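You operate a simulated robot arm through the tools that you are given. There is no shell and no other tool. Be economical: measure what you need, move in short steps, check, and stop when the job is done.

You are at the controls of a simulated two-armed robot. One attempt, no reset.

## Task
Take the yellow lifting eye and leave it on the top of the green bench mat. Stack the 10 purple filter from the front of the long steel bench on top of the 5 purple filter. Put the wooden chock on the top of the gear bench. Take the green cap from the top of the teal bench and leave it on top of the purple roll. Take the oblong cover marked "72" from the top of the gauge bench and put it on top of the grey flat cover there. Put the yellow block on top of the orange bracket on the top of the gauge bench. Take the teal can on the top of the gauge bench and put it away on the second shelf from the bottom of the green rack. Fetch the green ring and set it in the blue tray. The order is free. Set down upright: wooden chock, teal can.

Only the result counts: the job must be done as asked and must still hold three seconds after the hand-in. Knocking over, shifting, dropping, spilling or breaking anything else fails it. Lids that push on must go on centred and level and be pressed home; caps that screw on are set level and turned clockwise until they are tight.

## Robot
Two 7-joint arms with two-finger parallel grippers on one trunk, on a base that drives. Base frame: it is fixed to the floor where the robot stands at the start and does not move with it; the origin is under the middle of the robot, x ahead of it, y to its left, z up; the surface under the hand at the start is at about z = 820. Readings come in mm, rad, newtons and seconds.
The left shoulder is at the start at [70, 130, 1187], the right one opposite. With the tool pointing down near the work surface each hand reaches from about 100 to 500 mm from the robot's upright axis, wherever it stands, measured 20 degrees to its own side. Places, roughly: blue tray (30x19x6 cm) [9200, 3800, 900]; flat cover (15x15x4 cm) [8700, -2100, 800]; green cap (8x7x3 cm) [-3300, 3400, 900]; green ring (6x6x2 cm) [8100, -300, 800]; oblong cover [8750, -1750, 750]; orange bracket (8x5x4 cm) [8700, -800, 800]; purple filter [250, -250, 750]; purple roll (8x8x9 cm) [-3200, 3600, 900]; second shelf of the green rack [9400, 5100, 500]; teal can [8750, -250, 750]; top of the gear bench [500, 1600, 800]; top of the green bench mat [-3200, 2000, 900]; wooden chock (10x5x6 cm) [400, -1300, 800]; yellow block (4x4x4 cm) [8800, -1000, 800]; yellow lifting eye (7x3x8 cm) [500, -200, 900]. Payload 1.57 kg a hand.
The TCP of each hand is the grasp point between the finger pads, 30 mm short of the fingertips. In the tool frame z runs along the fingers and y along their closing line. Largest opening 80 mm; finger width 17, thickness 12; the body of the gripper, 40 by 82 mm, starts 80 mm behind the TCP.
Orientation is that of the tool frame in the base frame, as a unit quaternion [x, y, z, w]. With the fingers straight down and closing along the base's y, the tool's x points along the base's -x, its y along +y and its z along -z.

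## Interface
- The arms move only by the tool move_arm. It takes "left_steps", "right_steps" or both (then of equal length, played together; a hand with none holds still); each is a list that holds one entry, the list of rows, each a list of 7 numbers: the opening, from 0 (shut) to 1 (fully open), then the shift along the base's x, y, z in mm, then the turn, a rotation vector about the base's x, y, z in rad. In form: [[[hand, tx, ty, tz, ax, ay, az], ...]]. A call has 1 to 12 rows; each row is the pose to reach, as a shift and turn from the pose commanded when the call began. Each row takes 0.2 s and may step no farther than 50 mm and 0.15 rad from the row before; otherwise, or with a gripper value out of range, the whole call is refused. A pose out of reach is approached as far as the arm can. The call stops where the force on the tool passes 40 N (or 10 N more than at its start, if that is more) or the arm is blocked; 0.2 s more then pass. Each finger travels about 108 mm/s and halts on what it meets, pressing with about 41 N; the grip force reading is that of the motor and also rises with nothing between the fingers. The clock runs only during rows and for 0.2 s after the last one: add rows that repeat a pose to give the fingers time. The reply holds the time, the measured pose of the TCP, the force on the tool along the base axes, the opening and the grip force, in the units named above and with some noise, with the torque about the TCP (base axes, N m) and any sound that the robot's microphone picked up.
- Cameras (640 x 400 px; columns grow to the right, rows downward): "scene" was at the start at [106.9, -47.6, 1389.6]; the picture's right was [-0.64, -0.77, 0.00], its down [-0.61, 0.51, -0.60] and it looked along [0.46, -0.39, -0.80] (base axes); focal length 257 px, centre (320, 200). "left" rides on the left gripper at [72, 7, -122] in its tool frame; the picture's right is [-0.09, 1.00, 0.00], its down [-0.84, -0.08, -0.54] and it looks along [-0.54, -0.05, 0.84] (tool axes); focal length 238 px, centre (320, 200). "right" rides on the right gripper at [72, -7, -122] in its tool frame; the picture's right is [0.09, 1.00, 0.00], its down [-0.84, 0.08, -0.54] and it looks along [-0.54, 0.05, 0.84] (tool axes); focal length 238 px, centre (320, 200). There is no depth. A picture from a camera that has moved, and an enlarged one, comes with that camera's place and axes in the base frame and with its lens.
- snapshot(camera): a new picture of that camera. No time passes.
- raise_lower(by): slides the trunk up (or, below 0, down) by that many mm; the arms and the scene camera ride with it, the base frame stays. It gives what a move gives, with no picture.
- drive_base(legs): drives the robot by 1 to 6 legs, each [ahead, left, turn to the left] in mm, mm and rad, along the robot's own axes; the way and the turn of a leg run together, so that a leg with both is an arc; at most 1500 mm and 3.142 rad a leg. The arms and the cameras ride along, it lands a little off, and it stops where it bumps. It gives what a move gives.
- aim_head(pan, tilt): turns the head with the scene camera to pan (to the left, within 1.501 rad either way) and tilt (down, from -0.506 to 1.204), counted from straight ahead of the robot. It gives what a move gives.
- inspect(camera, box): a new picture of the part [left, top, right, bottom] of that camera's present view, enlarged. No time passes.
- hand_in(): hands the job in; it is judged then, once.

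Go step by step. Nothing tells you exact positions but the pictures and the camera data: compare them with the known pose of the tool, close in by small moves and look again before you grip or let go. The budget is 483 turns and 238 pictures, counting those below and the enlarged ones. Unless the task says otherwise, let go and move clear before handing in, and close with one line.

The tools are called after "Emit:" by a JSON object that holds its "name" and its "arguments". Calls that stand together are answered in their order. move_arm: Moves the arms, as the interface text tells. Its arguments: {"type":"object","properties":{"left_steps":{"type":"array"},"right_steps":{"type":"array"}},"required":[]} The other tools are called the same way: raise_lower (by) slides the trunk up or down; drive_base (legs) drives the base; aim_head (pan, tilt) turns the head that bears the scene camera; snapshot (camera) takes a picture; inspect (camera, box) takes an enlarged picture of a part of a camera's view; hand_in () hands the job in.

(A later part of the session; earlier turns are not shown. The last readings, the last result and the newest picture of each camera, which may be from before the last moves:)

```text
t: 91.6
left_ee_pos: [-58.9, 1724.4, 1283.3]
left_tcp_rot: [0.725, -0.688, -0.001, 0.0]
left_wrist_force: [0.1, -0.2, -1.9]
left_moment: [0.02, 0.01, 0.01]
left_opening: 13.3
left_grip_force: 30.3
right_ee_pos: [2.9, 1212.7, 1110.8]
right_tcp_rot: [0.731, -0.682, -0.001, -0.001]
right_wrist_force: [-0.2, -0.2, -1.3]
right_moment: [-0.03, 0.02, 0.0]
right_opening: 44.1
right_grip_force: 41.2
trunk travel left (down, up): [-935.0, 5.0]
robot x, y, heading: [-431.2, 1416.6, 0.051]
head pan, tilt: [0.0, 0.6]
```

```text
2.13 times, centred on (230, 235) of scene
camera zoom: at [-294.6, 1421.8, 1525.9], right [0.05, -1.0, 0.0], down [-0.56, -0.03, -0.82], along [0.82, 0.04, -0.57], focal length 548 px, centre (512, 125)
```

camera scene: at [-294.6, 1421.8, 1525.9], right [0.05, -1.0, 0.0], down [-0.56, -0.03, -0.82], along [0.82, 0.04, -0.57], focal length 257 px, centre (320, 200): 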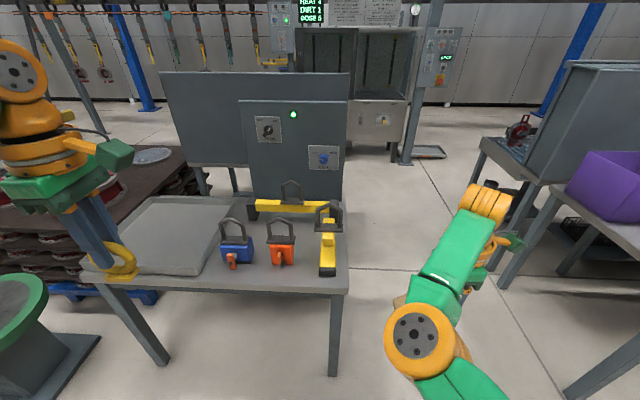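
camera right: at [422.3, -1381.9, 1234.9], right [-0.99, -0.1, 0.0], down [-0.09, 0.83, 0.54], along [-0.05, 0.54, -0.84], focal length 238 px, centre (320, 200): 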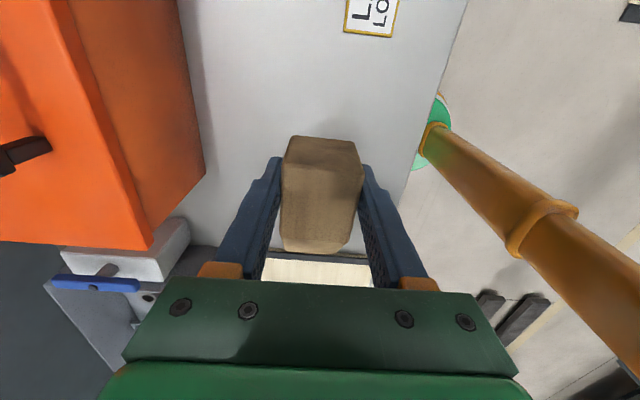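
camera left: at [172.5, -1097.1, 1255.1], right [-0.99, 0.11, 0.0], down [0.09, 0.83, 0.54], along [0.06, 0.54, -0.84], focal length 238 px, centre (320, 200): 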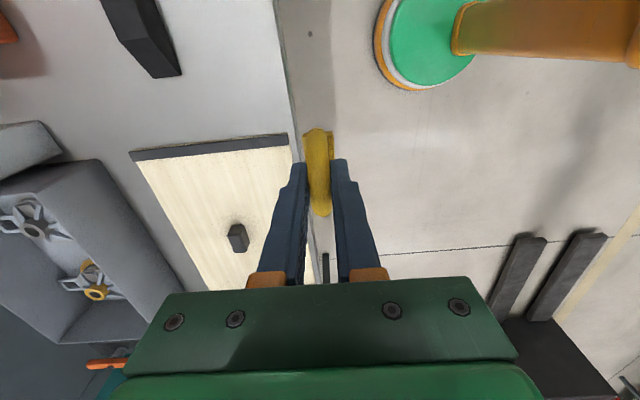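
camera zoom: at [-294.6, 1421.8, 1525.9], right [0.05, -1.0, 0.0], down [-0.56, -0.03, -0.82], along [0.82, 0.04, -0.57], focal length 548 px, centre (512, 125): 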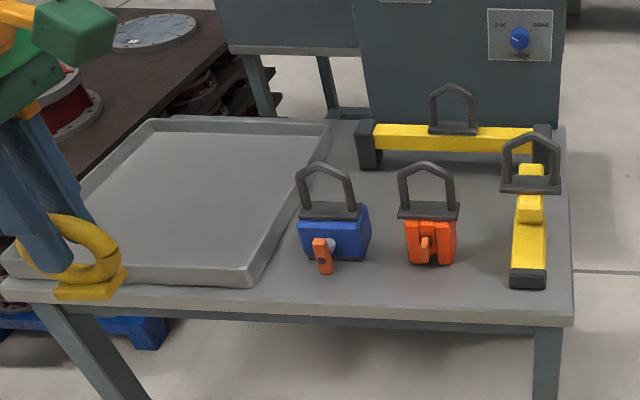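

Free strip in front of the orange clamp. I plan to set the chock with the hand at about (262, 1500), between orange clamp and yellow bar. I straighten the heading and approach.

Emit:
{"name": "drive_base", "arguments": {"legs": [[0, 0, -0.051], [0, 310, 0]]}}

Emit:
{"name": "drive_base", "arguments": {"legs": [[180, 0, 0]]}}

Emit:
{"name": "aim_head", "arguments": {"pan": -0.35, "tilt": 0.8}}

Emit:
{"name": "snapshot", "arguments": {"camera": "scene"}}

Emit:
{"name": "snapshot", "arguments": {"camera": "right"}}

```text
t: 94.1
left_ee_pos: [-46.9, 2008.0, 1284.1]
left_tcp_rot: [0.711, -0.704, -0.002, -0.001]
left_wrist_force: [0.1, -0.5, -2.0]
left_moment: [-0.01, -0.01, -0.01]
left_opening: 13.6
left_grip_force: 29.8
right_ee_pos: [-7.4, 1495.7, 1109.9]
right_tcp_rot: [0.716, -0.699, -0.002, -0.003]
right_wrist_force: [0.0, 0.3, -1.4]
right_moment: [-0.02, 0.02, 0.02]
right_opening: 44.6
right_grip_force: 40.8
trunk travel left (down, up): [-935.0, 5.0]
robot x, y, heading: [-433.5, 1717.9, 0.009]
head pan, tilt: [0.0, 0.6]
```

```text
t: 95.6
left_ee_pos: [129.3, 2011.7, 1284.8]
left_tcp_rot: [0.709, -0.705, 0.001, -0.002]
left_wrist_force: [-0.5, -0.3, -1.2]
left_moment: [0.02, 0.0, 0.02]
left_opening: 13.3
left_grip_force: 30.0
right_ee_pos: [168.4, 1498.7, 1111.7]
right_tcp_rot: [0.715, -0.699, 0.001, -0.002]
right_wrist_force: [0.0, -0.4, -1.0]
right_moment: [-0.04, -0.04, -0.03]
right_opening: 44.5
right_grip_force: 41.2
trunk travel left (down, up): [-935.0, 5.0]
robot x, y, heading: [-252.5, 1719.4, 0.009]
head pan, tilt: [0.0, 0.6]
```

```text
t: 96.4
left_ee_pos: [133.6, 2011.3, 1283.3]
left_tcp_rot: [0.71, -0.705, -0.001, 0.0]
left_wrist_force: [-0.1, -0.4, -1.5]
left_moment: [0.02, 0.01, 0.01]
left_opening: 13.6
left_grip_force: 29.6
right_ee_pos: [171.9, 1497.8, 1111.4]
right_tcp_rot: [0.715, -0.699, 0.0, -0.002]
right_wrist_force: [-0.1, 0.3, -0.7]
right_moment: [0.0, -0.01, 0.03]
right_opening: 44.7
right_grip_force: 40.9
trunk travel left (down, up): [-935.0, 5.0]
robot x, y, heading: [-253.8, 1717.3, -0.0]
head pan, tilt: [-0.351, 0.799]
```

```text
179 pictures are left
camera scene: at [-127.7, 1692.4, 1509.0], right [-0.34, -0.94, 0.0], down [-0.68, 0.24, -0.7], along [0.66, -0.24, -0.72], focal length 257 px, centre (320, 200)
```

scene: 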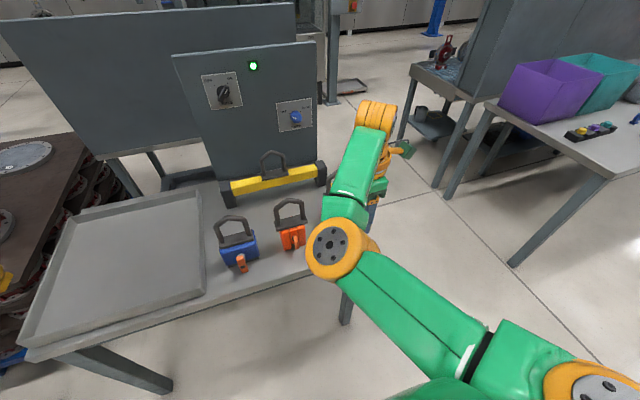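

```text
178 pictures are left
camera right: at [179.4, 1427.3, 1234.3], right [-0.99, -0.11, 0.0], down [-0.1, 0.83, 0.54], along [-0.06, 0.54, -0.84], focal length 238 px, centre (320, 200)
```

right: 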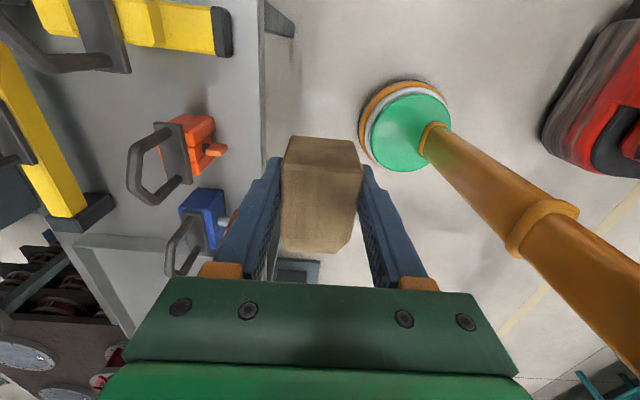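

From above I see the front strip clearly; the bench top seems lower (about z 770–800), with the edge near x≈270 and clamp lever at x≈355. I drive forward 130 mm and look again.

Emit:
{"name": "drive_base", "arguments": {"legs": [[132, 0, 0]]}}

Emit:
{"name": "snapshot", "arguments": {"camera": "right"}}

```text
t: 97.7
left_ee_pos: [258.2, 2010.6, 1285.3]
left_tcp_rot: [0.708, -0.706, 0.001, -0.001]
left_wrist_force: [-1.2, 0.2, -1.9]
left_moment: [-0.03, -0.04, -0.02]
left_opening: 13.6
left_grip_force: 29.6
right_ee_pos: [296.5, 1497.5, 1113.6]
right_tcp_rot: [0.714, -0.7, 0.001, -0.003]
right_wrist_force: [0.4, -0.4, -1.2]
right_moment: [-0.08, -0.03, -0.02]
right_opening: 44.5
right_grip_force: 40.8
trunk travel left (down, up): [-935.0, 5.0]
robot x, y, heading: [-128.2, 1716.8, 0.004]
head pan, tilt: [-0.351, 0.799]
```

```text
177 pictures are left
camera right: at [302.3, 1426.9, 1236.4], right [-0.99, -0.11, -0.01], down [-0.1, 0.83, 0.54], along [-0.05, 0.54, -0.84], focal length 238 px, centre (320, 200)
```

right: 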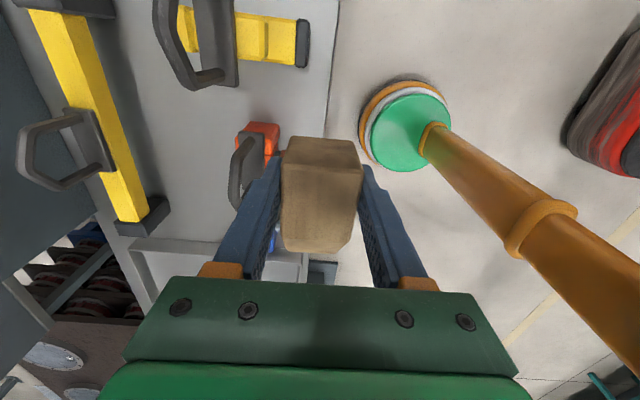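

Bench height works out to ≈786, edge x≈279. I shift 14 mm forward, lower the trunk 120, and then look again.

Emit:
{"name": "move_arm", "arguments": {"right_steps": [[[0, 7, 0, 0, 0, 0, 0], [0, 14, 0, 0, 0, 0, -0.02], [0, 14, 0, 0, 0, 0, -0.02]]]}}

Emit:
{"name": "raise_lower", "arguments": {"by": -120}}

Emit:
{"name": "move_arm", "arguments": {"right_steps": [[[0, 0, 0, -30, 0, 0, 0], [0, 0, 0, -60, 0, 0, 0], [0, 0, 0, -90, 0, 0, 0]]]}}

Emit:
{"name": "snapshot", "arguments": {"camera": "right"}}

Emit:
{"name": "snapshot", "arguments": {"camera": "scene"}}

```text
t: 98.5
left_ee_pos: [263.1, 2010.4, 1282.2]
left_tcp_rot: [0.708, -0.706, -0.001, 0.0]
left_wrist_force: [-0.2, -0.5, -1.2]
left_moment: [-0.03, 0.0, -0.01]
left_opening: 13.4
left_grip_force: 30.0
right_ee_pos: [314.6, 1495.8, 1111.2]
right_tcp_rot: [-0.707, 0.708, 0.0, 0.002]
right_wrist_force: [-0.7, 0.6, -0.9]
right_moment: [-0.01, 0.02, 0.01]
right_opening: 44.5
right_grip_force: 41.0
trunk travel left (down, up): [-935.0, 5.0]
robot x, y, heading: [-125.9, 1718.3, 0.004]
head pan, tilt: [-0.351, 0.799]
```

```text
t: 100.0
left_ee_pos: [263.2, 2009.7, 1162.1]
left_tcp_rot: [0.708, -0.706, -0.002, 0.001]
left_wrist_force: [0.1, -1.0, -2.3]
left_moment: [0.01, 0.02, 0.01]
left_opening: 13.8
left_grip_force: 29.9
right_ee_pos: [314.7, 1496.4, 991.8]
right_tcp_rot: [-0.706, 0.708, 0.001, 0.002]
right_wrist_force: [-0.3, 0.5, -1.2]
right_moment: [-0.06, 0.02, -0.03]
right_opening: 44.5
right_grip_force: 41.2
trunk travel left (down, up): [-815.0, 125.0]
robot x, y, heading: [-123.1, 1720.8, 0.005]
head pan, tilt: [-0.351, 0.799]
```

```text
t: 100.8
left_ee_pos: [264.4, 2009.3, 1162.7]
left_tcp_rot: [0.708, -0.706, -0.001, 0.001]
left_wrist_force: [0.2, 0.0, -2.2]
left_moment: [0.0, 0.03, 0.0]
left_opening: 13.5
left_grip_force: 29.8
right_ee_pos: [315.0, 1498.0, 901.2]
right_tcp_rot: [-0.706, 0.708, 0.0, 0.002]
right_wrist_force: [0.0, -0.4, -0.7]
right_moment: [-0.02, -0.02, 0.01]
right_opening: 44.6
right_grip_force: 40.7
trunk travel left (down, up): [-815.0, 125.0]
robot x, y, heading: [-124.1, 1718.6, 0.005]
head pan, tilt: [-0.351, 0.799]
```

```text
176 pictures are left
camera right: at [319.9, 1426.7, 1023.9], right [-1.0, -0.09, 0.0], down [-0.08, 0.84, 0.54], along [-0.05, 0.54, -0.84], focal length 238 px, centre (320, 200)
```

right: 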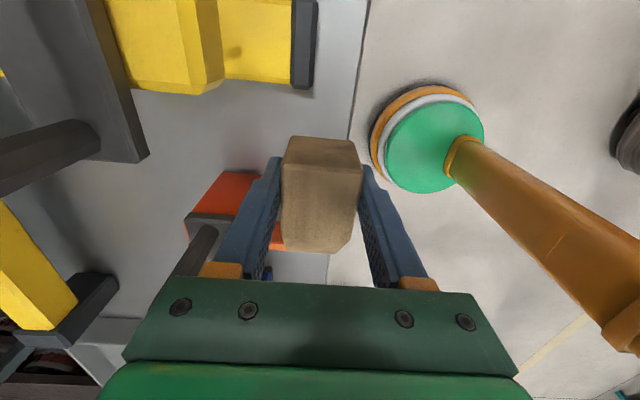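

```text
175 pictures are left
camera scene: at [1.4, 1692.4, 1389.0], right [-0.34, -0.94, 0.0], down [-0.67, 0.24, -0.7], along [0.65, -0.24, -0.72], focal length 257 px, centre (320, 200)
```

scene: 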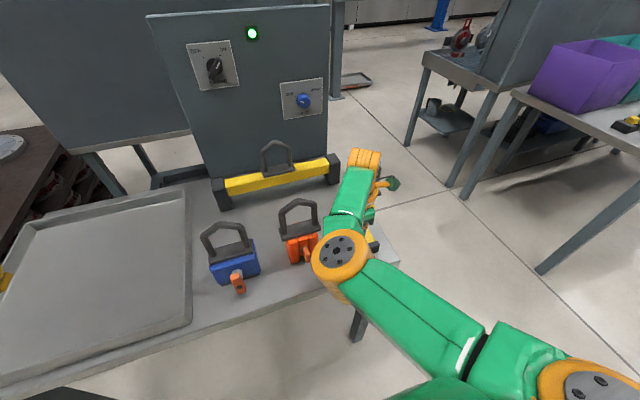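

The chock is over the strip, close to the edge, so I shift 5 mm inward and descend gradually.

Emit:
{"name": "move_arm", "arguments": {"right_steps": [[[0, 5, -3, 0, 0, 0, 0], [0, 5, -3, -25, 0, 0, 0], [0, 5, -3, -45, 0, 0, 0], [0, 5, -3, -58, 0, 0, 0], [0, 5, -3, -62, 0, 0, 0]]]}}

Emit:
{"name": "snapshot", "arguments": {"camera": "right"}}

```text
t: 102.0
left_ee_pos: [263.8, 2010.9, 1162.4]
left_tcp_rot: [0.709, -0.705, -0.001, -0.001]
left_wrist_force: [0.0, -0.7, -1.4]
left_moment: [-0.02, -0.01, 0.01]
left_opening: 13.5
left_grip_force: 30.3
right_ee_pos: [319.4, 1495.1, 839.3]
right_tcp_rot: [-0.707, 0.708, 0.0, 0.002]
right_wrist_force: [0.7, 0.5, -0.6]
right_moment: [-0.02, -0.01, 0.0]
right_opening: 44.4
right_grip_force: 40.8
trunk travel left (down, up): [-815.0, 125.0]
robot x, y, heading: [-124.8, 1723.8, 0.005]
head pan, tilt: [-0.351, 0.799]
```

```text
174 pictures are left
camera right: at [325.6, 1422.8, 962.5], right [-1.0, -0.09, 0.0], down [-0.08, 0.84, 0.54], along [-0.05, 0.54, -0.84], focal length 238 px, centre (320, 200)
```

right: 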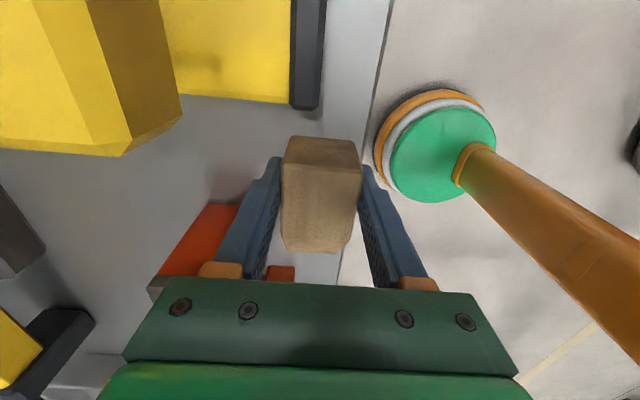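

Emit:
{"name": "move_arm", "arguments": {"right_steps": [[[0, 0, 0, -4, 0, 0, 0], [0, 0, 0, -8, 0, 0, 0], [0, 0, 0, -11, 0, 0, 0]]]}}

```text
t: 102.8
left_ee_pos: [263.9, 2009.9, 1163.9]
left_tcp_rot: [0.709, -0.705, -0.002, -0.001]
left_wrist_force: [0.1, 0.6, -1.3]
left_moment: [-0.03, -0.01, 0.02]
left_opening: 13.4
left_grip_force: 30.1
right_ee_pos: [319.0, 1492.9, 828.3]
right_tcp_rot: [-0.706, 0.708, 0.001, 0.002]
right_wrist_force: [-0.7, 0.7, -0.7]
right_moment: [-0.03, 0.02, 0.03]
right_opening: 44.4
right_grip_force: 40.1
trunk travel left (down, up): [-815.0, 125.0]
robot x, y, heading: [-126.2, 1718.7, 0.0]
head pan, tilt: [-0.351, 0.799]
```

Emit:
{"name": "move_arm", "arguments": {"right_steps": [[[0, 0, 0, -3, 0, 0, 0], [0, 0, 0, -6, 0, 0, 0], [0, 0, 0, -8, 0, 0, 0]]]}}

Emit:
{"name": "inspect", "arguments": {"camera": "right", "box": [240, 120, 400, 300]}}

```text
t: 103.6
left_ee_pos: [263.7, 2011.3, 1162.8]
left_tcp_rot: [0.708, -0.706, -0.002, 0.0]
left_wrist_force: [0.1, -0.8, -1.9]
left_moment: [-0.01, -0.04, 0.02]
left_opening: 13.7
left_grip_force: 30.7
right_ee_pos: [319.3, 1494.7, 821.0]
right_tcp_rot: [-0.707, 0.708, 0.0, 0.001]
right_wrist_force: [0.5, 0.7, -1.1]
right_moment: [-0.03, 0.0, 0.05]
right_opening: 44.6
right_grip_force: 41.3
trunk travel left (down, up): [-815.0, 125.0]
robot x, y, heading: [-122.9, 1720.0, 0.001]
head pan, tilt: [-0.351, 0.799]
```

```text
2.22 times, centred on (320, 210) of right
camera zoom: at [325.5, 1423.0, 943.8], right [-1.0, -0.09, 0.0], down [-0.08, 0.84, 0.54], along [-0.05, 0.54, -0.84], focal length 530 px, centre (320, 178)
```

zoom: 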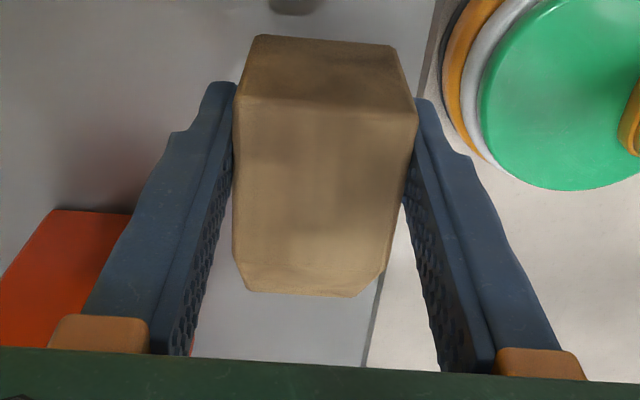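

Emit:
{"name": "move_arm", "arguments": {"right_steps": [[[0, 0, 0, -3, 0, 0, 0], [0, 0, 0, -6, 0, 0, 0], [0, 0, 0, -9, 0, 0, 0], [0, 0, 0, -12, 0, 0, 0]]]}}

```text
t: 104.6
left_ee_pos: [263.5, 2011.2, 1162.1]
left_tcp_rot: [0.708, -0.706, -0.001, 0.0]
left_wrist_force: [-0.2, 0.2, -1.6]
left_moment: [0.0, 0.03, 0.04]
left_opening: 13.4
left_grip_force: 30.3
right_ee_pos: [319.6, 1493.9, 808.1]
right_tcp_rot: [-0.706, 0.708, 0.001, 0.001]
right_wrist_force: [0.7, 0.4, -0.7]
right_moment: [-0.02, 0.03, -0.01]
right_opening: 44.6
right_grip_force: 41.1
trunk travel left (down, up): [-815.0, 125.0]
robot x, y, heading: [-124.4, 1721.3, 0.004]
head pan, tilt: [-0.351, 0.799]
```

Emit:
{"name": "move_arm", "arguments": {"right_steps": [[[0, 0, 0, -3, 0, 0, 0], [0, 0, 0, -6, 0, 0, 0], [0, 0, 0, -9, 0, 0, 0], [0, 0, 0, -12, 0, 0, 0]]]}}

Emit:
{"name": "snapshot", "arguments": {"camera": "right"}}

```text
t: 105.6
left_ee_pos: [260.3, 2013.4, 1164.2]
left_tcp_rot: [0.708, -0.706, 0.001, 0.0]
left_wrist_force: [-0.1, -0.3, -1.6]
left_moment: [-0.04, -0.01, -0.01]
left_opening: 13.6
left_grip_force: 30.3
right_ee_pos: [319.4, 1494.9, 799.6]
right_tcp_rot: [-0.706, 0.708, -0.003, 0.003]
right_wrist_force: [5.1, -3.0, 21.9]
right_moment: [0.97, 0.3, -0.21]
right_opening: 44.5
right_grip_force: 40.7
trunk travel left (down, up): [-815.0, 125.0]
robot x, y, heading: [-123.5, 1719.2, 0.002]
head pan, tilt: [-0.351, 0.799]
```

```text
172 pictures are left
camera right: at [323.9, 1423.6, 923.5], right [-1.0, -0.09, -0.01], down [-0.08, 0.84, 0.54], along [-0.04, 0.54, -0.84], focal length 238 px, centre (320, 200)
```

right: 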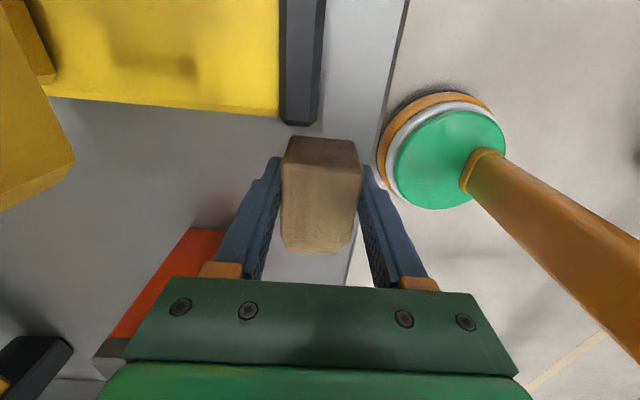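

Contact at 22 N: the chock stands on the bench. I ease off, open partway and rise.

Emit:
{"name": "move_arm", "arguments": {"right_steps": [[[0, 0, 0, 2, 0, 0, 0], [0.65, 0, 0, 2, 0, 0, 0], [0.75, 0, 0, 2, 0, 0, 0], [0.75, 0, 0, 10, 0, 0, 0], [0.75, 0, 0, 40, 0, 0, 0], [0.75, 0, 0, 80, 0, 0, 0], [0.75, 0, 0, 120, 0, 0, 0], [0.75, 0, 0, 160, 0, 0, 0]]]}}

Emit:
{"name": "snapshot", "arguments": {"camera": "right"}}

```text
t: 107.4
left_ee_pos: [262.8, 2011.0, 1163.4]
left_tcp_rot: [0.708, -0.706, -0.002, 0.0]
left_wrist_force: [0.9, 0.1, -1.7]
left_moment: [0.03, 0.01, 0.0]
left_opening: 13.5
left_grip_force: 29.8
right_ee_pos: [318.4, 1496.9, 960.3]
right_tcp_rot: [-0.706, 0.708, 0.0, 0.002]
right_wrist_force: [-0.2, -0.5, -0.4]
right_moment: [0.01, -0.01, -0.05]
right_opening: 59.8
right_grip_force: 0.1
trunk travel left (down, up): [-815.0, 125.0]
robot x, y, heading: [-126.0, 1720.6, 0.001]
head pan, tilt: [-0.351, 0.799]
```

```text
171 pictures are left
camera right: at [324.8, 1425.1, 1083.8], right [-1.0, -0.09, 0.0], down [-0.08, 0.84, 0.54], along [-0.05, 0.54, -0.84], focal length 238 px, centre (320, 200)
```

right: 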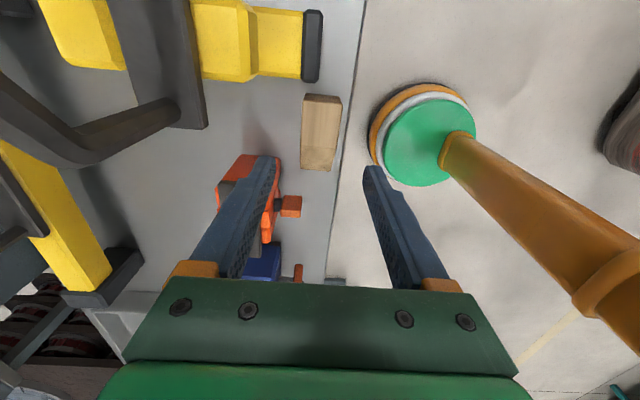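

The chock stands upright on the bench. I raise, back away, and look toward the green mat's direction (behind, at x≈-3200).

Emit:
{"name": "raise_lower", "arguments": {"by": 120}}

Emit:
{"name": "drive_base", "arguments": {"legs": [[-400, 0, 0], [0, 0, 1.5]]}}

Emit:
{"name": "aim_head", "arguments": {"pan": 0.8, "tilt": 0.35}}

Emit:
{"name": "snapshot", "arguments": {"camera": "scene"}}

```text
t: 108.9
left_ee_pos: [263.8, 2011.4, 1282.2]
left_tcp_rot: [0.708, -0.706, -0.002, 0.001]
left_wrist_force: [-0.1, 0.2, -1.8]
left_moment: [0.04, -0.02, 0.01]
left_opening: 13.2
left_grip_force: 30.2
right_ee_pos: [318.4, 1495.9, 1080.1]
right_tcp_rot: [-0.706, 0.709, 0.0, 0.001]
right_wrist_force: [0.0, 0.2, 0.8]
right_moment: [0.0, -0.02, -0.06]
right_opening: 60.1
right_grip_force: 0.1
trunk travel left (down, up): [-935.0, 5.0]
robot x, y, heading: [-123.6, 1723.0, 0.0]
head pan, tilt: [-0.351, 0.799]
```

```text
t: 115.0
left_ee_pos: [-779.5, 2129.9, 1282.0]
left_tcp_rot: [0.999, -0.039, -0.001, 0.001]
left_wrist_force: [-0.4, -0.8, -1.6]
left_moment: [-0.01, 0.02, 0.01]
left_opening: 13.5
left_grip_force: 30.5
right_ee_pos: [-261.5, 2143.3, 1079.6]
right_tcp_rot: [0.999, -0.041, 0.0, 0.0]
right_wrist_force: [-0.7, -0.4, -0.5]
right_moment: [0.01, 0.01, 0.0]
right_opening: 60.0
right_grip_force: 0.1
trunk travel left (down, up): [-935.0, 5.0]
robot x, y, heading: [-518.0, 1719.1, 1.49]
head pan, tilt: [-0.351, 0.799]
```

```text
t: 116.4
left_ee_pos: [-779.5, 2129.3, 1283.2]
left_tcp_rot: [0.999, -0.039, -0.001, 0.001]
left_wrist_force: [-0.5, -0.2, -1.9]
left_moment: [0.01, 0.01, 0.02]
left_opening: 13.5
left_grip_force: 30.2
right_ee_pos: [-261.0, 2143.3, 1079.8]
right_tcp_rot: [0.999, -0.041, 0.0, 0.0]
right_wrist_force: [0.1, 0.0, 0.4]
right_moment: [0.03, 0.01, -0.01]
right_opening: 59.8
right_grip_force: 0.1
trunk travel left (down, up): [-935.0, 5.0]
robot x, y, heading: [-520.1, 1717.8, 1.496]
head pan, tilt: [0.799, 0.351]
```

```text
170 pictures are left
camera scene: at [-579.2, 1838.4, 1548.6], right [0.75, 0.66, 0.0], down [0.23, -0.26, -0.94], along [-0.62, 0.71, -0.34], focal length 257 px, centre (320, 200)
```

scene: 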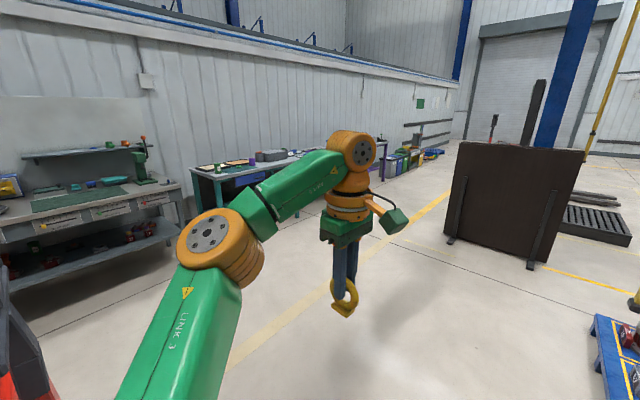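

The green-mat bench and teal bench stand along the wall at x≈-3300. I turn to face them.

Emit:
{"name": "drive_base", "arguments": {"legs": [[0, 0, 1.64]]}}

Emit:
{"name": "aim_head", "arguments": {"pan": 0.0, "tilt": 0.35}}

Emit:
{"name": "snapshot", "arguments": {"camera": "scene"}}

```text
t: 120.7
left_ee_pos: [-913.7, 1432.0, 1283.3]
left_tcp_rot: [0.71, 0.704, 0.0, 0.0]
left_wrist_force: [0.2, 0.5, -1.5]
left_moment: [0.01, 0.02, -0.02]
left_opening: 13.5
left_grip_force: 30.4
right_ee_pos: [-963.6, 1948.1, 1080.9]
right_tcp_rot: [0.713, 0.701, -0.001, 0.0]
right_wrist_force: [-0.2, 0.3, -0.5]
right_moment: [-0.02, 0.01, 0.0]
right_opening: 59.8
right_grip_force: 0.0
trunk travel left (down, up): [-935.0, 5.0]
robot x, y, heading: [-521.0, 1719.4, 3.129]
head pan, tilt: [0.799, 0.351]
```

```text
t: 121.9
left_ee_pos: [-912.8, 1432.5, 1282.3]
left_tcp_rot: [0.711, 0.703, 0.0, 0.002]
left_wrist_force: [-0.1, 0.0, -2.2]
left_moment: [-0.01, 0.01, 0.0]
left_opening: 13.5
left_grip_force: 30.2
right_ee_pos: [-963.6, 1947.0, 1080.8]
right_tcp_rot: [0.712, 0.702, -0.002, 0.0]
right_wrist_force: [0.2, 0.1, 0.4]
right_moment: [-0.01, 0.01, 0.02]
right_opening: 59.9
right_grip_force: 0.1
trunk travel left (down, up): [-935.0, 5.0]
robot x, y, heading: [-516.8, 1718.1, 3.129]
head pan, tilt: [0.0, 0.351]
```

```text
169 pictures are left
camera scene: at [-665.1, 1718.7, 1548.7], right [0.01, 1.0, 0.0], down [0.34, 0.0, -0.94], along [-0.94, 0.01, -0.34], focal length 257 px, centre (320, 200)
```

scene: 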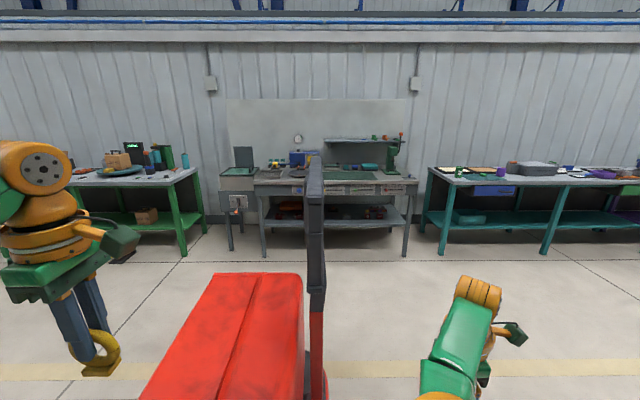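

A red truck blocks the direct line; the floor to its right (larger y) is clear. I strafe right and then drive forward.

Emit:
{"name": "drive_base", "arguments": {"legs": [[0, -800, 0], [1300, 0, 0]]}}

Emit:
{"name": "aim_head", "arguments": {"pan": 0.5, "tilt": 0.5}}

Emit:
{"name": "snapshot", "arguments": {"camera": "scene"}}

```text
t: 132.4
left_ee_pos: [-2216.5, 2212.2, 1282.6]
left_tcp_rot: [0.699, 0.715, -0.001, 0.0]
left_wrist_force: [0.9, -0.5, -1.7]
left_moment: [0.02, 0.04, -0.03]
left_opening: 13.6
left_grip_force: 30.4
right_ee_pos: [-2284.1, 2725.1, 1078.9]
right_tcp_rot: [0.701, 0.713, -0.001, 0.0]
right_wrist_force: [0.0, 0.4, 0.1]
right_moment: [0.0, 0.0, 0.02]
right_opening: 60.1
right_grip_force: 0.1
trunk travel left (down, up): [-935.0, 5.0]
robot x, y, heading: [-1833.3, 2511.0, -3.116]
head pan, tilt: [0.0, 0.351]
```

```text
t: 133.3
left_ee_pos: [-2219.2, 2213.7, 1282.0]
left_tcp_rot: [0.699, 0.715, 0.0, 0.001]
left_wrist_force: [0.5, -0.2, -0.1]
left_moment: [0.0, -0.01, -0.02]
left_opening: 13.3
left_grip_force: 30.0
right_ee_pos: [-2284.7, 2726.1, 1079.0]
right_tcp_rot: [0.701, 0.714, -0.001, 0.0]
right_wrist_force: [0.0, -0.3, 0.7]
right_moment: [0.0, 0.02, 0.03]
right_opening: 59.9
right_grip_force: 0.0
trunk travel left (down, up): [-935.0, 5.0]
robot x, y, heading: [-1835.2, 2510.2, -3.12]
head pan, tilt: [0.499, 0.499]
```

```text
168 pictures are left
camera scene: at [-1965.7, 2464.8, 1535.0], right [-0.5, 0.87, 0.0], down [0.42, 0.24, -0.88], along [-0.76, -0.44, -0.48], focal length 257 px, centre (320, 200)
```

scene: 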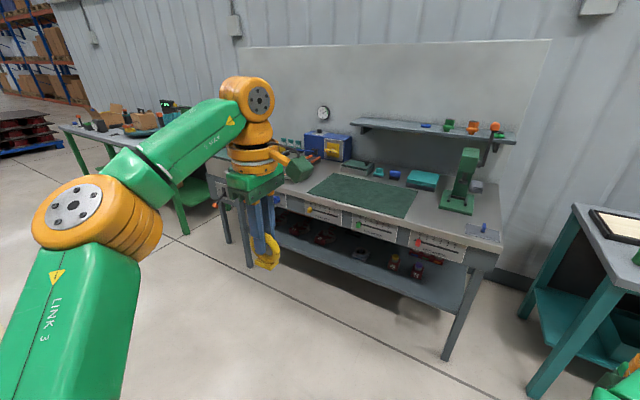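

The green mat spans about x -3340..-3020, y 1780..2300. The right hand would come close to the green press, so I first retract and raise it.

Emit:
{"name": "move_arm", "arguments": {"right_steps": [[[0.5, 20, 10, 30, 0, 0, 0], [0.5, 40, 20, 60, 0, 0, 0], [0.5, 60, 30, 90, 0, 0, 0], [0.5, 90, 40, 120, 0, 0, 0], [0.5, 120, 50, 150, 0, 0, 0], [0.5, 150, 60, 160, 0, 0, 0], [0.5, 180, 60, 160, 0, 0, 0]]]}}

Emit:
{"name": "drive_base", "arguments": {"legs": [[0, 0, -0.022], [600, 180, 0]]}}

Emit:
{"name": "aim_head", "arguments": {"pan": 0.1, "tilt": 0.7}}

Emit:
{"name": "snapshot", "arguments": {"camera": "scene"}}

```text
t: 134.9
left_ee_pos: [-2215.9, 2213.0, 1283.7]
left_tcp_rot: [0.699, 0.715, -0.001, 0.001]
left_wrist_force: [0.6, 0.3, -1.9]
left_moment: [0.0, -0.01, 0.01]
left_opening: 13.2
left_grip_force: 29.8
right_ee_pos: [-2098.0, 2796.0, 1241.4]
right_tcp_rot: [0.7, 0.714, -0.002, 0.0]
right_wrist_force: [-0.4, -0.4, 0.5]
right_moment: [0.01, 0.06, -0.03]
right_opening: 40.0
right_grip_force: 0.0
right hand out of reach, approached as far as the arm can: row 2, 3, 4, 5, 6, 7
trunk travel left (down, up): [-935.0, 5.0]
robot x, y, heading: [-1835.7, 2510.3, -3.113]
head pan, tilt: [0.499, 0.499]
```

```text
t: 138.8
left_ee_pos: [-2822.9, 2044.6, 1283.6]
left_tcp_rot: [0.708, 0.706, -0.001, 0.0]
left_wrist_force: [0.5, 0.2, -1.2]
left_moment: [0.0, -0.03, -0.01]
left_opening: 13.5
left_grip_force: 30.0
right_ee_pos: [-2688.8, 2624.6, 1242.1]
right_tcp_rot: [0.71, 0.704, -0.003, 0.0]
right_wrist_force: [-0.6, 0.0, -0.4]
right_moment: [-0.01, 0.05, 0.01]
right_opening: 39.9
right_grip_force: 0.2
trunk travel left (down, up): [-935.0, 5.0]
robot x, y, heading: [-2436.3, 2330.5, 3.138]
head pan, tilt: [0.499, 0.499]
```

```text
t: 139.6
left_ee_pos: [-2823.8, 2043.6, 1282.3]
left_tcp_rot: [0.709, 0.706, 0.0, 0.002]
left_wrist_force: [0.0, -0.4, -1.5]
left_moment: [0.0, -0.01, 0.0]
left_opening: 13.6
left_grip_force: 29.6
right_ee_pos: [-2690.4, 2623.5, 1241.2]
right_tcp_rot: [0.71, 0.704, -0.001, 0.001]
right_wrist_force: [-0.1, -0.1, 0.4]
right_moment: [-0.02, -0.01, -0.02]
right_opening: 39.9
right_grip_force: 0.0
trunk travel left (down, up): [-935.0, 5.0]
robot x, y, heading: [-2433.5, 2332.0, 3.137]
head pan, tilt: [0.099, 0.7]
```

```text
167 pictures are left
camera scene: at [-2569.0, 2323.6, 1517.3], right [-0.1, 1.0, 0.0], down [0.64, 0.06, -0.76], along [-0.76, -0.07, -0.64], focal length 257 px, centre (320, 200)
```

scene: 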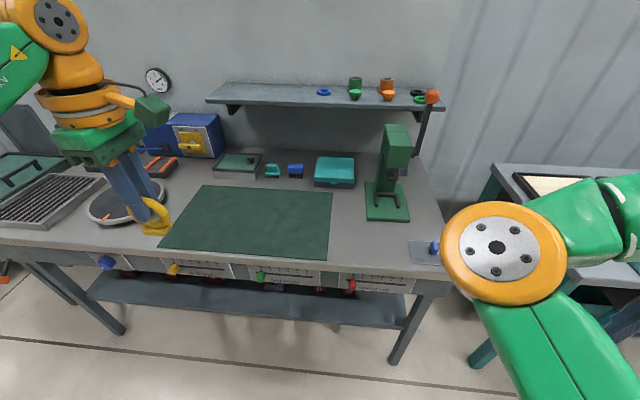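

The mat is right below the left hand's line. I drive forward 325 mm, bringing the eye about 130 mm inside the mat's front edge.

Emit:
{"name": "drive_base", "arguments": {"legs": [[325, 0, 0.004]]}}

Emit:
{"name": "snapshot", "arguments": {"camera": "left"}}

Emit:
{"name": "snapshot", "arguments": {"camera": "scene"}}

```text
t: 141.8
left_ee_pos: [-3145.2, 2039.8, 1284.0]
left_tcp_rot: [0.705, 0.709, -0.001, 0.0]
left_wrist_force: [0.5, 0.4, -1.7]
left_moment: [0.02, 0.01, 0.0]
left_opening: 13.7
left_grip_force: 30.2
right_ee_pos: [-3017.2, 2620.2, 1241.9]
right_tcp_rot: [0.707, 0.707, -0.003, 0.0]
right_wrist_force: [-0.7, 0.0, -0.2]
right_moment: [-0.03, 0.03, -0.03]
right_opening: 40.1
right_grip_force: 0.1
trunk travel left (down, up): [-935.0, 5.0]
robot x, y, heading: [-2763.4, 2326.2, -3.139]
head pan, tilt: [0.099, 0.7]
```

```text
166 pictures are left
camera left: at [-3137.5, 2112.0, 1404.9], right [1.0, -0.09, 0.0], down [-0.07, -0.84, 0.54], along [-0.05, -0.54, -0.84], focal length 238 px, centre (320, 200)
```

left: 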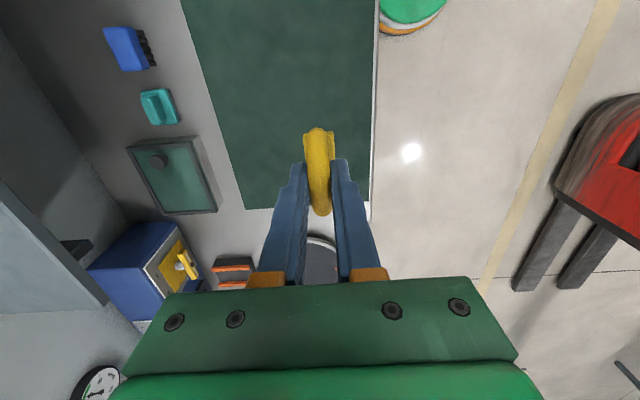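

```text
165 pictures are left
camera scene: at [-2891.8, 2321.9, 1517.6], right [-0.11, 0.99, 0.0], down [0.64, 0.07, -0.77], along [-0.76, -0.08, -0.64], focal length 257 px, centre (320, 200)
```

scene: 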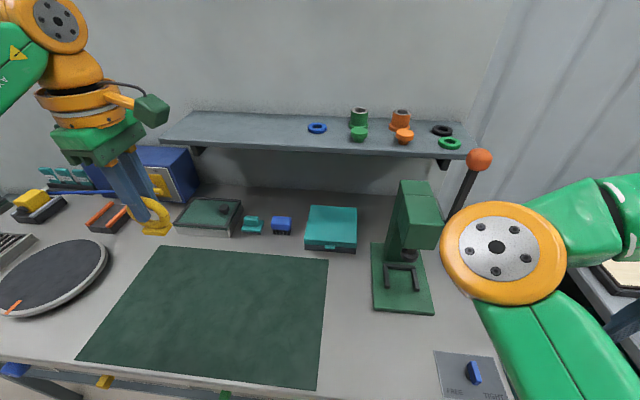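

The eye is over the mat. I lower the left arm first, then see what the trunk must add.

Emit:
{"name": "move_arm", "arguments": {"left_steps": [[[0, 0, 0, -40, 0, 0, 0], [0, 0, 0, -80, 0, 0, 0], [0, 0, 0, -120, 0, 0, 0], [0, 0, 0, -160, 0, 0, 0], [0, 0, 0, -200, 0, 0, 0], [0, 0, 0, -240, 0, 0, 0]]]}}

Emit:
{"name": "snapshot", "arguments": {"camera": "left"}}

```text
t: 143.2
left_ee_pos: [-3149.7, 2037.6, 1042.4]
left_tcp_rot: [0.706, 0.709, -0.001, 0.002]
left_wrist_force: [0.0, 0.0, -1.3]
left_moment: [-0.02, -0.01, 0.0]
left_opening: 13.6
left_grip_force: 30.1
right_ee_pos: [-3020.8, 2620.8, 1241.5]
right_tcp_rot: [0.706, 0.708, -0.002, 0.0]
right_wrist_force: [-0.2, 0.1, 0.5]
right_moment: [0.02, -0.01, 0.0]
right_opening: 39.9
right_grip_force: 0.0
trunk travel left (down, up): [-935.0, 5.0]
robot x, y, heading: [-2760.8, 2330.2, -3.136]
head pan, tilt: [0.099, 0.7]
```

```text
164 pictures are left
camera left: at [-3143.3, 2109.9, 1163.0], right [1.0, -0.09, 0.0], down [-0.07, -0.84, 0.54], along [-0.05, -0.54, -0.84], focal length 238 px, centre (320, 200)
```

left: 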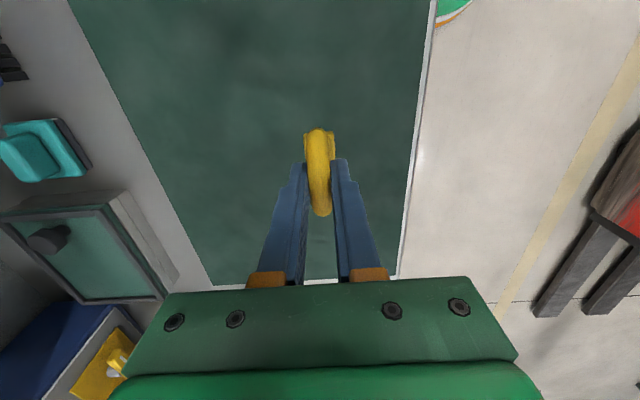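

Mat height works out at ≈887, so contact is expected with TCP near 950. I descend toward it.

Emit:
{"name": "move_arm", "arguments": {"left_steps": [[[0, 0, 0, -35, 0, 0, 0], [0, 0, 0, -65, 0, 0, 0], [0, 0, 0, -75, 0, 0, 0], [0, 0, 0, -79, 0, 0, 0]]]}}

Emit:
{"name": "move_arm", "arguments": {"left_steps": [[[0, 0, 0, -3, 0, 0, 0], [0, 0, 0, -6, 0, 0, 0], [0, 0, 0, -9, 0, 0, 0]]]}}

```text
t: 144.2
left_ee_pos: [-3148.2, 2038.8, 964.8]
left_tcp_rot: [0.704, 0.71, 0.0, 0.002]
left_wrist_force: [0.0, -0.7, -1.3]
left_moment: [0.02, 0.0, 0.0]
left_opening: 13.4
left_grip_force: 29.8
right_ee_pos: [-3019.6, 2621.2, 1241.8]
right_tcp_rot: [0.707, 0.708, -0.002, 0.001]
right_wrist_force: [-1.2, -0.1, 0.0]
right_moment: [-0.01, 0.01, -0.01]
right_opening: 40.3
right_grip_force: 0.1
trunk travel left (down, up): [-935.0, 5.0]
robot x, y, heading: [-2758.4, 2329.4, -3.132]
head pan, tilt: [0.099, 0.7]
```

```text
t: 145.0
left_ee_pos: [-3147.0, 2038.9, 955.6]
left_tcp_rot: [0.705, 0.709, 0.0, 0.002]
left_wrist_force: [0.8, -0.2, -1.5]
left_moment: [-0.02, -0.03, 0.0]
left_opening: 13.3
left_grip_force: 30.3
right_ee_pos: [-3021.5, 2620.8, 1241.7]
right_tcp_rot: [0.707, 0.707, -0.002, 0.001]
right_wrist_force: [0.5, 0.1, -0.3]
right_moment: [0.0, -0.02, 0.01]
right_opening: 40.0
right_grip_force: 0.2
trunk travel left (down, up): [-935.0, 5.0]
robot x, y, heading: [-2760.2, 2332.8, -3.134]
head pan, tilt: [0.099, 0.7]
```

Emit:
{"name": "move_arm", "arguments": {"left_steps": [[[0, 0, 0, -3, 0, 0, 0], [0, 0, 0, -6, 0, 0, 0], [0, 0, 0, -9, 0, 0, 0], [0, 0, 0, -12, 0, 0, 0]]]}}

Emit:
{"name": "inspect", "arguments": {"camera": "left", "box": [240, 100, 400, 250]}}

```text
t: 146.0
left_ee_pos: [-3146.0, 2040.9, 946.8]
left_tcp_rot: [0.704, 0.71, -0.003, 0.0]
left_wrist_force: [-3.0, -4.4, 22.7]
left_moment: [0.01, 0.04, 0.0]
left_opening: 13.7
left_grip_force: 29.9
right_ee_pos: [-3017.3, 2622.1, 1242.9]
right_tcp_rot: [0.707, 0.708, -0.003, 0.0]
right_wrist_force: [-0.6, 1.0, 0.4]
right_moment: [0.03, -0.03, 0.01]
right_opening: 39.9
right_grip_force: 0.0
trunk travel left (down, up): [-935.0, 5.0]
robot x, y, heading: [-2761.3, 2330.6, -3.133]
head pan, tilt: [0.099, 0.7]
```

```text
2.67 times, centred on (320, 175) of left
camera zoom: at [-3138.8, 2113.4, 1067.0], right [1.0, -0.08, 0.0], down [-0.07, -0.84, 0.54], along [-0.05, -0.54, -0.84], focal length 636 px, centre (320, 267)
```

zoom: 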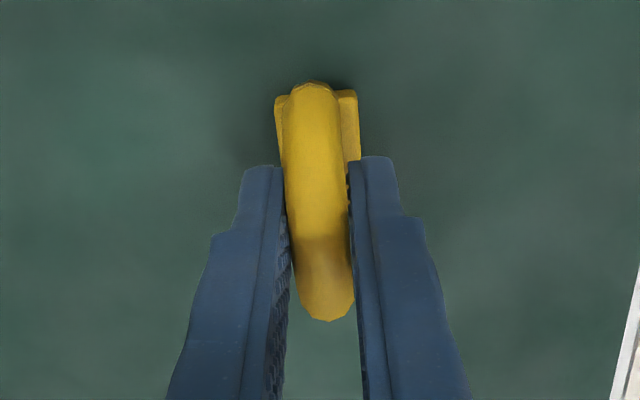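

The eye is on the mat (22 N). I ease off, open and rise.

Emit:
{"name": "move_arm", "arguments": {"left_steps": [[[0, 0, 0, 2, 0, 0, 0], [0.4, 0, 0, 2, 0, 0, 0], [0.7, 0, 0, 2, 0, 0, 0], [0.7, 0, 0, 2, 0, 0, 0], [0.7, 0, 0, 30, 0, 0, 0], [0.7, 0, 0, 70, 0, 0, 0], [0.7, 0, 0, 110, 0, 0, 0], [0.7, 0, 0, 150, 0, 0, 0], [0.7, 0, 0, 190, 0, 0, 0], [0.7, 0, 0, 230, 0, 0, 0]]]}}

Emit:
{"name": "snapshot", "arguments": {"camera": "left"}}

```text
t: 148.2
left_ee_pos: [-3144.4, 2040.0, 1175.3]
left_tcp_rot: [0.705, 0.709, -0.001, 0.002]
left_wrist_force: [0.3, -0.1, -0.1]
left_moment: [-0.01, 0.0, -0.01]
left_opening: 56.1
left_grip_force: 0.0
right_ee_pos: [-3019.8, 2621.5, 1239.8]
right_tcp_rot: [0.707, 0.707, -0.002, 0.001]
right_wrist_force: [0.0, -0.5, 0.4]
right_moment: [-0.04, 0.03, -0.01]
right_opening: 40.2
right_grip_force: 0.0
trunk travel left (down, up): [-935.0, 5.0]
robot x, y, heading: [-2757.4, 2327.6, -3.134]
head pan, tilt: [0.099, 0.7]
```

```text
162 pictures are left
camera left: at [-3137.6, 2113.0, 1296.5], right [1.0, -0.09, 0.0], down [-0.07, -0.84, 0.54], along [-0.05, -0.54, -0.84], focal length 238 px, centre (320, 200)
```

left: 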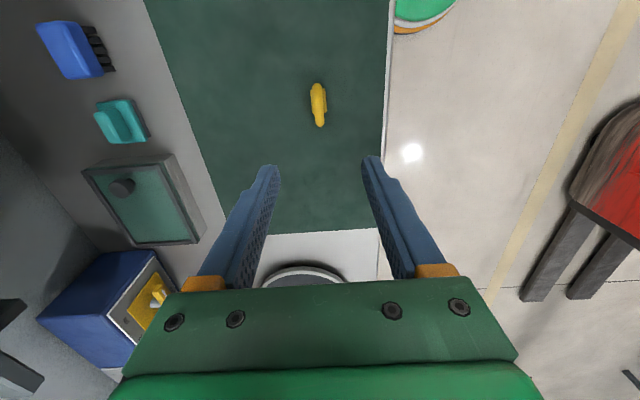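

The eye stands on the mat. Next, I back off and strafe right to the teal bench.

Emit:
{"name": "drive_base", "arguments": {"legs": [[-350, 0, -0.007], [0, -1200, 0]]}}

Emit:
{"name": "aim_head", "arguments": {"pan": 0.0, "tilt": 0.65}}

Emit:
{"name": "snapshot", "arguments": {"camera": "scene"}}

```text
t: 156.0
left_ee_pos: [-2809.1, 3213.4, 1174.3]
left_tcp_rot: [0.704, 0.711, 0.0, 0.001]
left_wrist_force: [-0.2, -0.5, -1.1]
left_moment: [0.02, -0.03, -0.01]
left_opening: 55.8
left_grip_force: 0.0
right_ee_pos: [-2686.8, 3795.0, 1241.7]
right_tcp_rot: [0.705, 0.709, -0.001, 0.001]
right_wrist_force: [0.6, -0.9, 0.0]
right_moment: [0.01, 0.01, 0.0]
right_opening: 40.1
right_grip_force: 0.1
trunk travel left (down, up): [-935.0, 5.0]
robot x, y, heading: [-2424.3, 3507.7, -3.13]
head pan, tilt: [0.099, 0.7]
```

```text
t: 156.7
left_ee_pos: [-2809.4, 3215.1, 1174.8]
left_tcp_rot: [0.703, 0.711, -0.001, 0.002]
left_wrist_force: [0.0, 0.5, 1.1]
left_moment: [-0.01, -0.01, -0.01]
left_opening: 56.3
left_grip_force: 0.1
right_ee_pos: [-2687.4, 3797.2, 1241.6]
right_tcp_rot: [0.706, 0.708, -0.001, 0.0]
right_wrist_force: [-0.4, -0.1, -0.7]
right_moment: [-0.01, 0.0, -0.02]
right_opening: 39.6
right_grip_force: 0.0
trunk travel left (down, up): [-935.0, 5.0]
robot x, y, heading: [-2427.5, 3510.5, -3.128]
head pan, tilt: [0.0, 0.649]
```

```text
161 pictures are left
camera scene: at [-2563.6, 3506.6, 1521.6], right [-0.01, 1.0, 0.0], down [0.6, 0.01, -0.8], along [-0.8, -0.01, -0.6], focal length 257 px, centre (320, 200)
```

scene: 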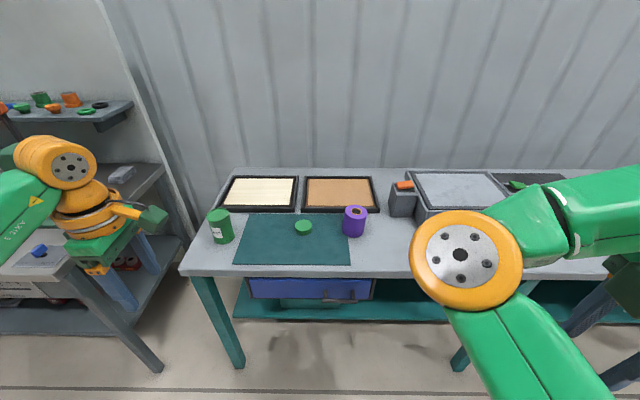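

I see the green cap at about (-3233, 3442) on a teal mat and the purple roll at about (-3220, 3620). I zoom.

Emit:
{"name": "inspect", "arguments": {"camera": "scene", "box": [200, 180, 400, 280]}}

```text
3.20 times, centred on (300, 230) of scene
camera zoom: at [-2563.6, 3506.6, 1521.6], right [-0.01, 1.0, 0.0], down [0.6, 0.01, -0.8], along [-0.8, -0.01, -0.6], focal length 822 px, centre (384, 104)
```

zoom: 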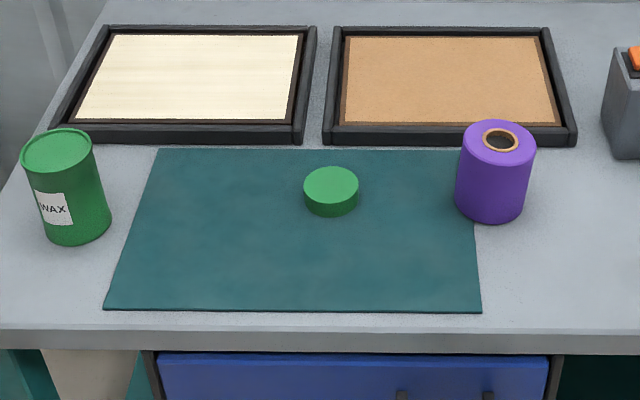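

Cap is a disc, about 60 mm wide. I line up so the left hand is above the cap.

Emit:
{"name": "drive_base", "arguments": {"legs": [[0, -170, -0.0135], [390, 0, 0]]}}

Emit:
{"name": "snapshot", "arguments": {"camera": "left"}}

Emit:
{"name": "snapshot", "arguments": {"camera": "scene"}}

```text
t: 160.2
left_ee_pos: [-3204.8, 3386.0, 1175.5]
left_tcp_rot: [0.707, 0.707, -0.001, 0.0]
left_wrist_force: [0.6, -0.6, 1.3]
left_moment: [0.0, 0.02, -0.01]
left_opening: 56.1
left_grip_force: 0.0
right_ee_pos: [-3075.2, 3966.0, 1241.6]
right_tcp_rot: [0.709, 0.705, -0.003, -0.001]
right_wrist_force: [0.6, 0.7, -0.1]
right_moment: [-0.01, 0.02, -0.02]
right_opening: 40.1
right_grip_force: 0.0
trunk travel left (down, up): [-935.0, 5.0]
robot x, y, heading: [-2821.2, 3671.2, -3.144]
head pan, tilt: [0.0, 0.649]
```

```text
159 pictures are left
camera left: at [-3197.0, 3458.2, 1296.7], right [1.0, -0.09, 0.0], down [-0.08, -0.84, 0.54], along [-0.05, -0.54, -0.84], focal length 238 px, centre (320, 200)
```

left: 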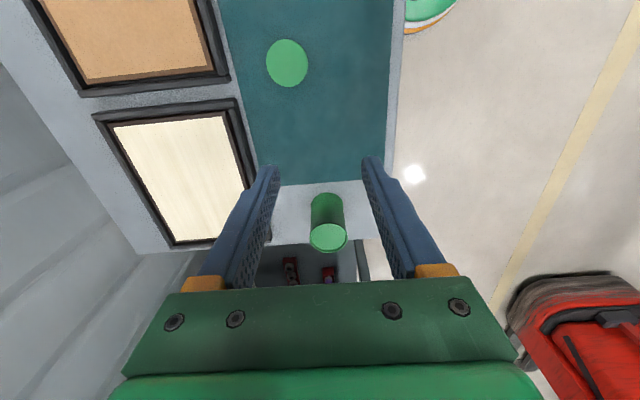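

```text
158 pictures are left
camera scene: at [-2954.5, 3675.1, 1522.0], right [0.0, 1.0, 0.0], down [0.6, 0.0, -0.8], along [-0.8, 0.0, -0.6], focal length 257 px, centre (320, 200)
```

scene: 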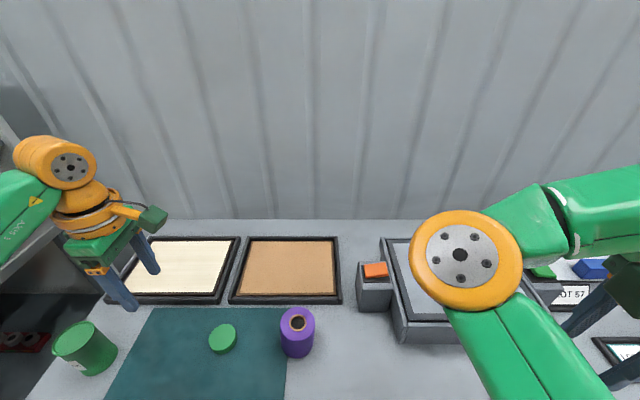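

The cap's top center is at about (-3246, 3444, 898). I move over it and down to z≈1000, fully open.

Emit:
{"name": "move_arm", "arguments": {"left_steps": [[[1, -14, 20, -30, 0, 0, 0], [1, -28, 40, -60, 0, 0, 0], [1, -41, 58, -90, 0, 0, 0], [1, -41, 58, -130, 0, 0, 0], [1, -41, 58, -170, 0, 0, 0]]]}}

Emit:
{"name": "snapshot", "arguments": {"camera": "left"}}

```text
t: 161.4
left_ee_pos: [-3248.9, 3443.7, 1004.6]
left_tcp_rot: [0.706, 0.708, -0.001, 0.0]
left_wrist_force: [0.3, -0.7, -0.5]
left_moment: [0.0, -0.01, -0.02]
left_opening: 79.9
left_grip_force: 0.1
right_ee_pos: [-3079.0, 3964.8, 1242.2]
right_tcp_rot: [0.709, 0.705, -0.003, 0.001]
right_wrist_force: [-0.7, 0.6, -0.5]
right_moment: [0.02, 0.02, 0.05]
right_opening: 40.1
right_grip_force: 0.2
trunk travel left (down, up): [-935.0, 5.0]
robot x, y, heading: [-2821.4, 3673.7, -3.148]
head pan, tilt: [0.0, 0.649]
```

```text
157 pictures are left
camera left: at [-3241.7, 3516.4, 1125.1], right [1.0, -0.09, 0.0], down [-0.08, -0.84, 0.54], along [-0.05, -0.54, -0.84], focal length 238 px, centre (320, 200)
```

left: 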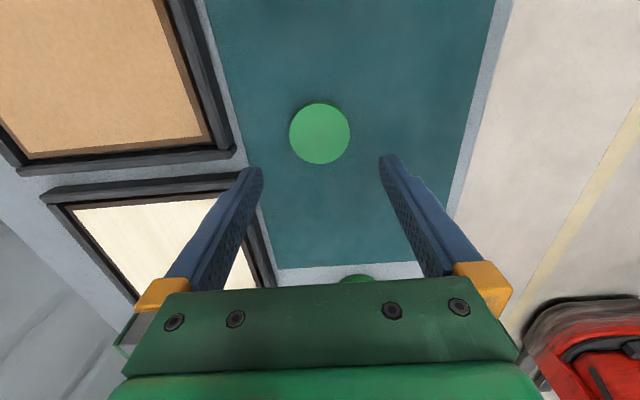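

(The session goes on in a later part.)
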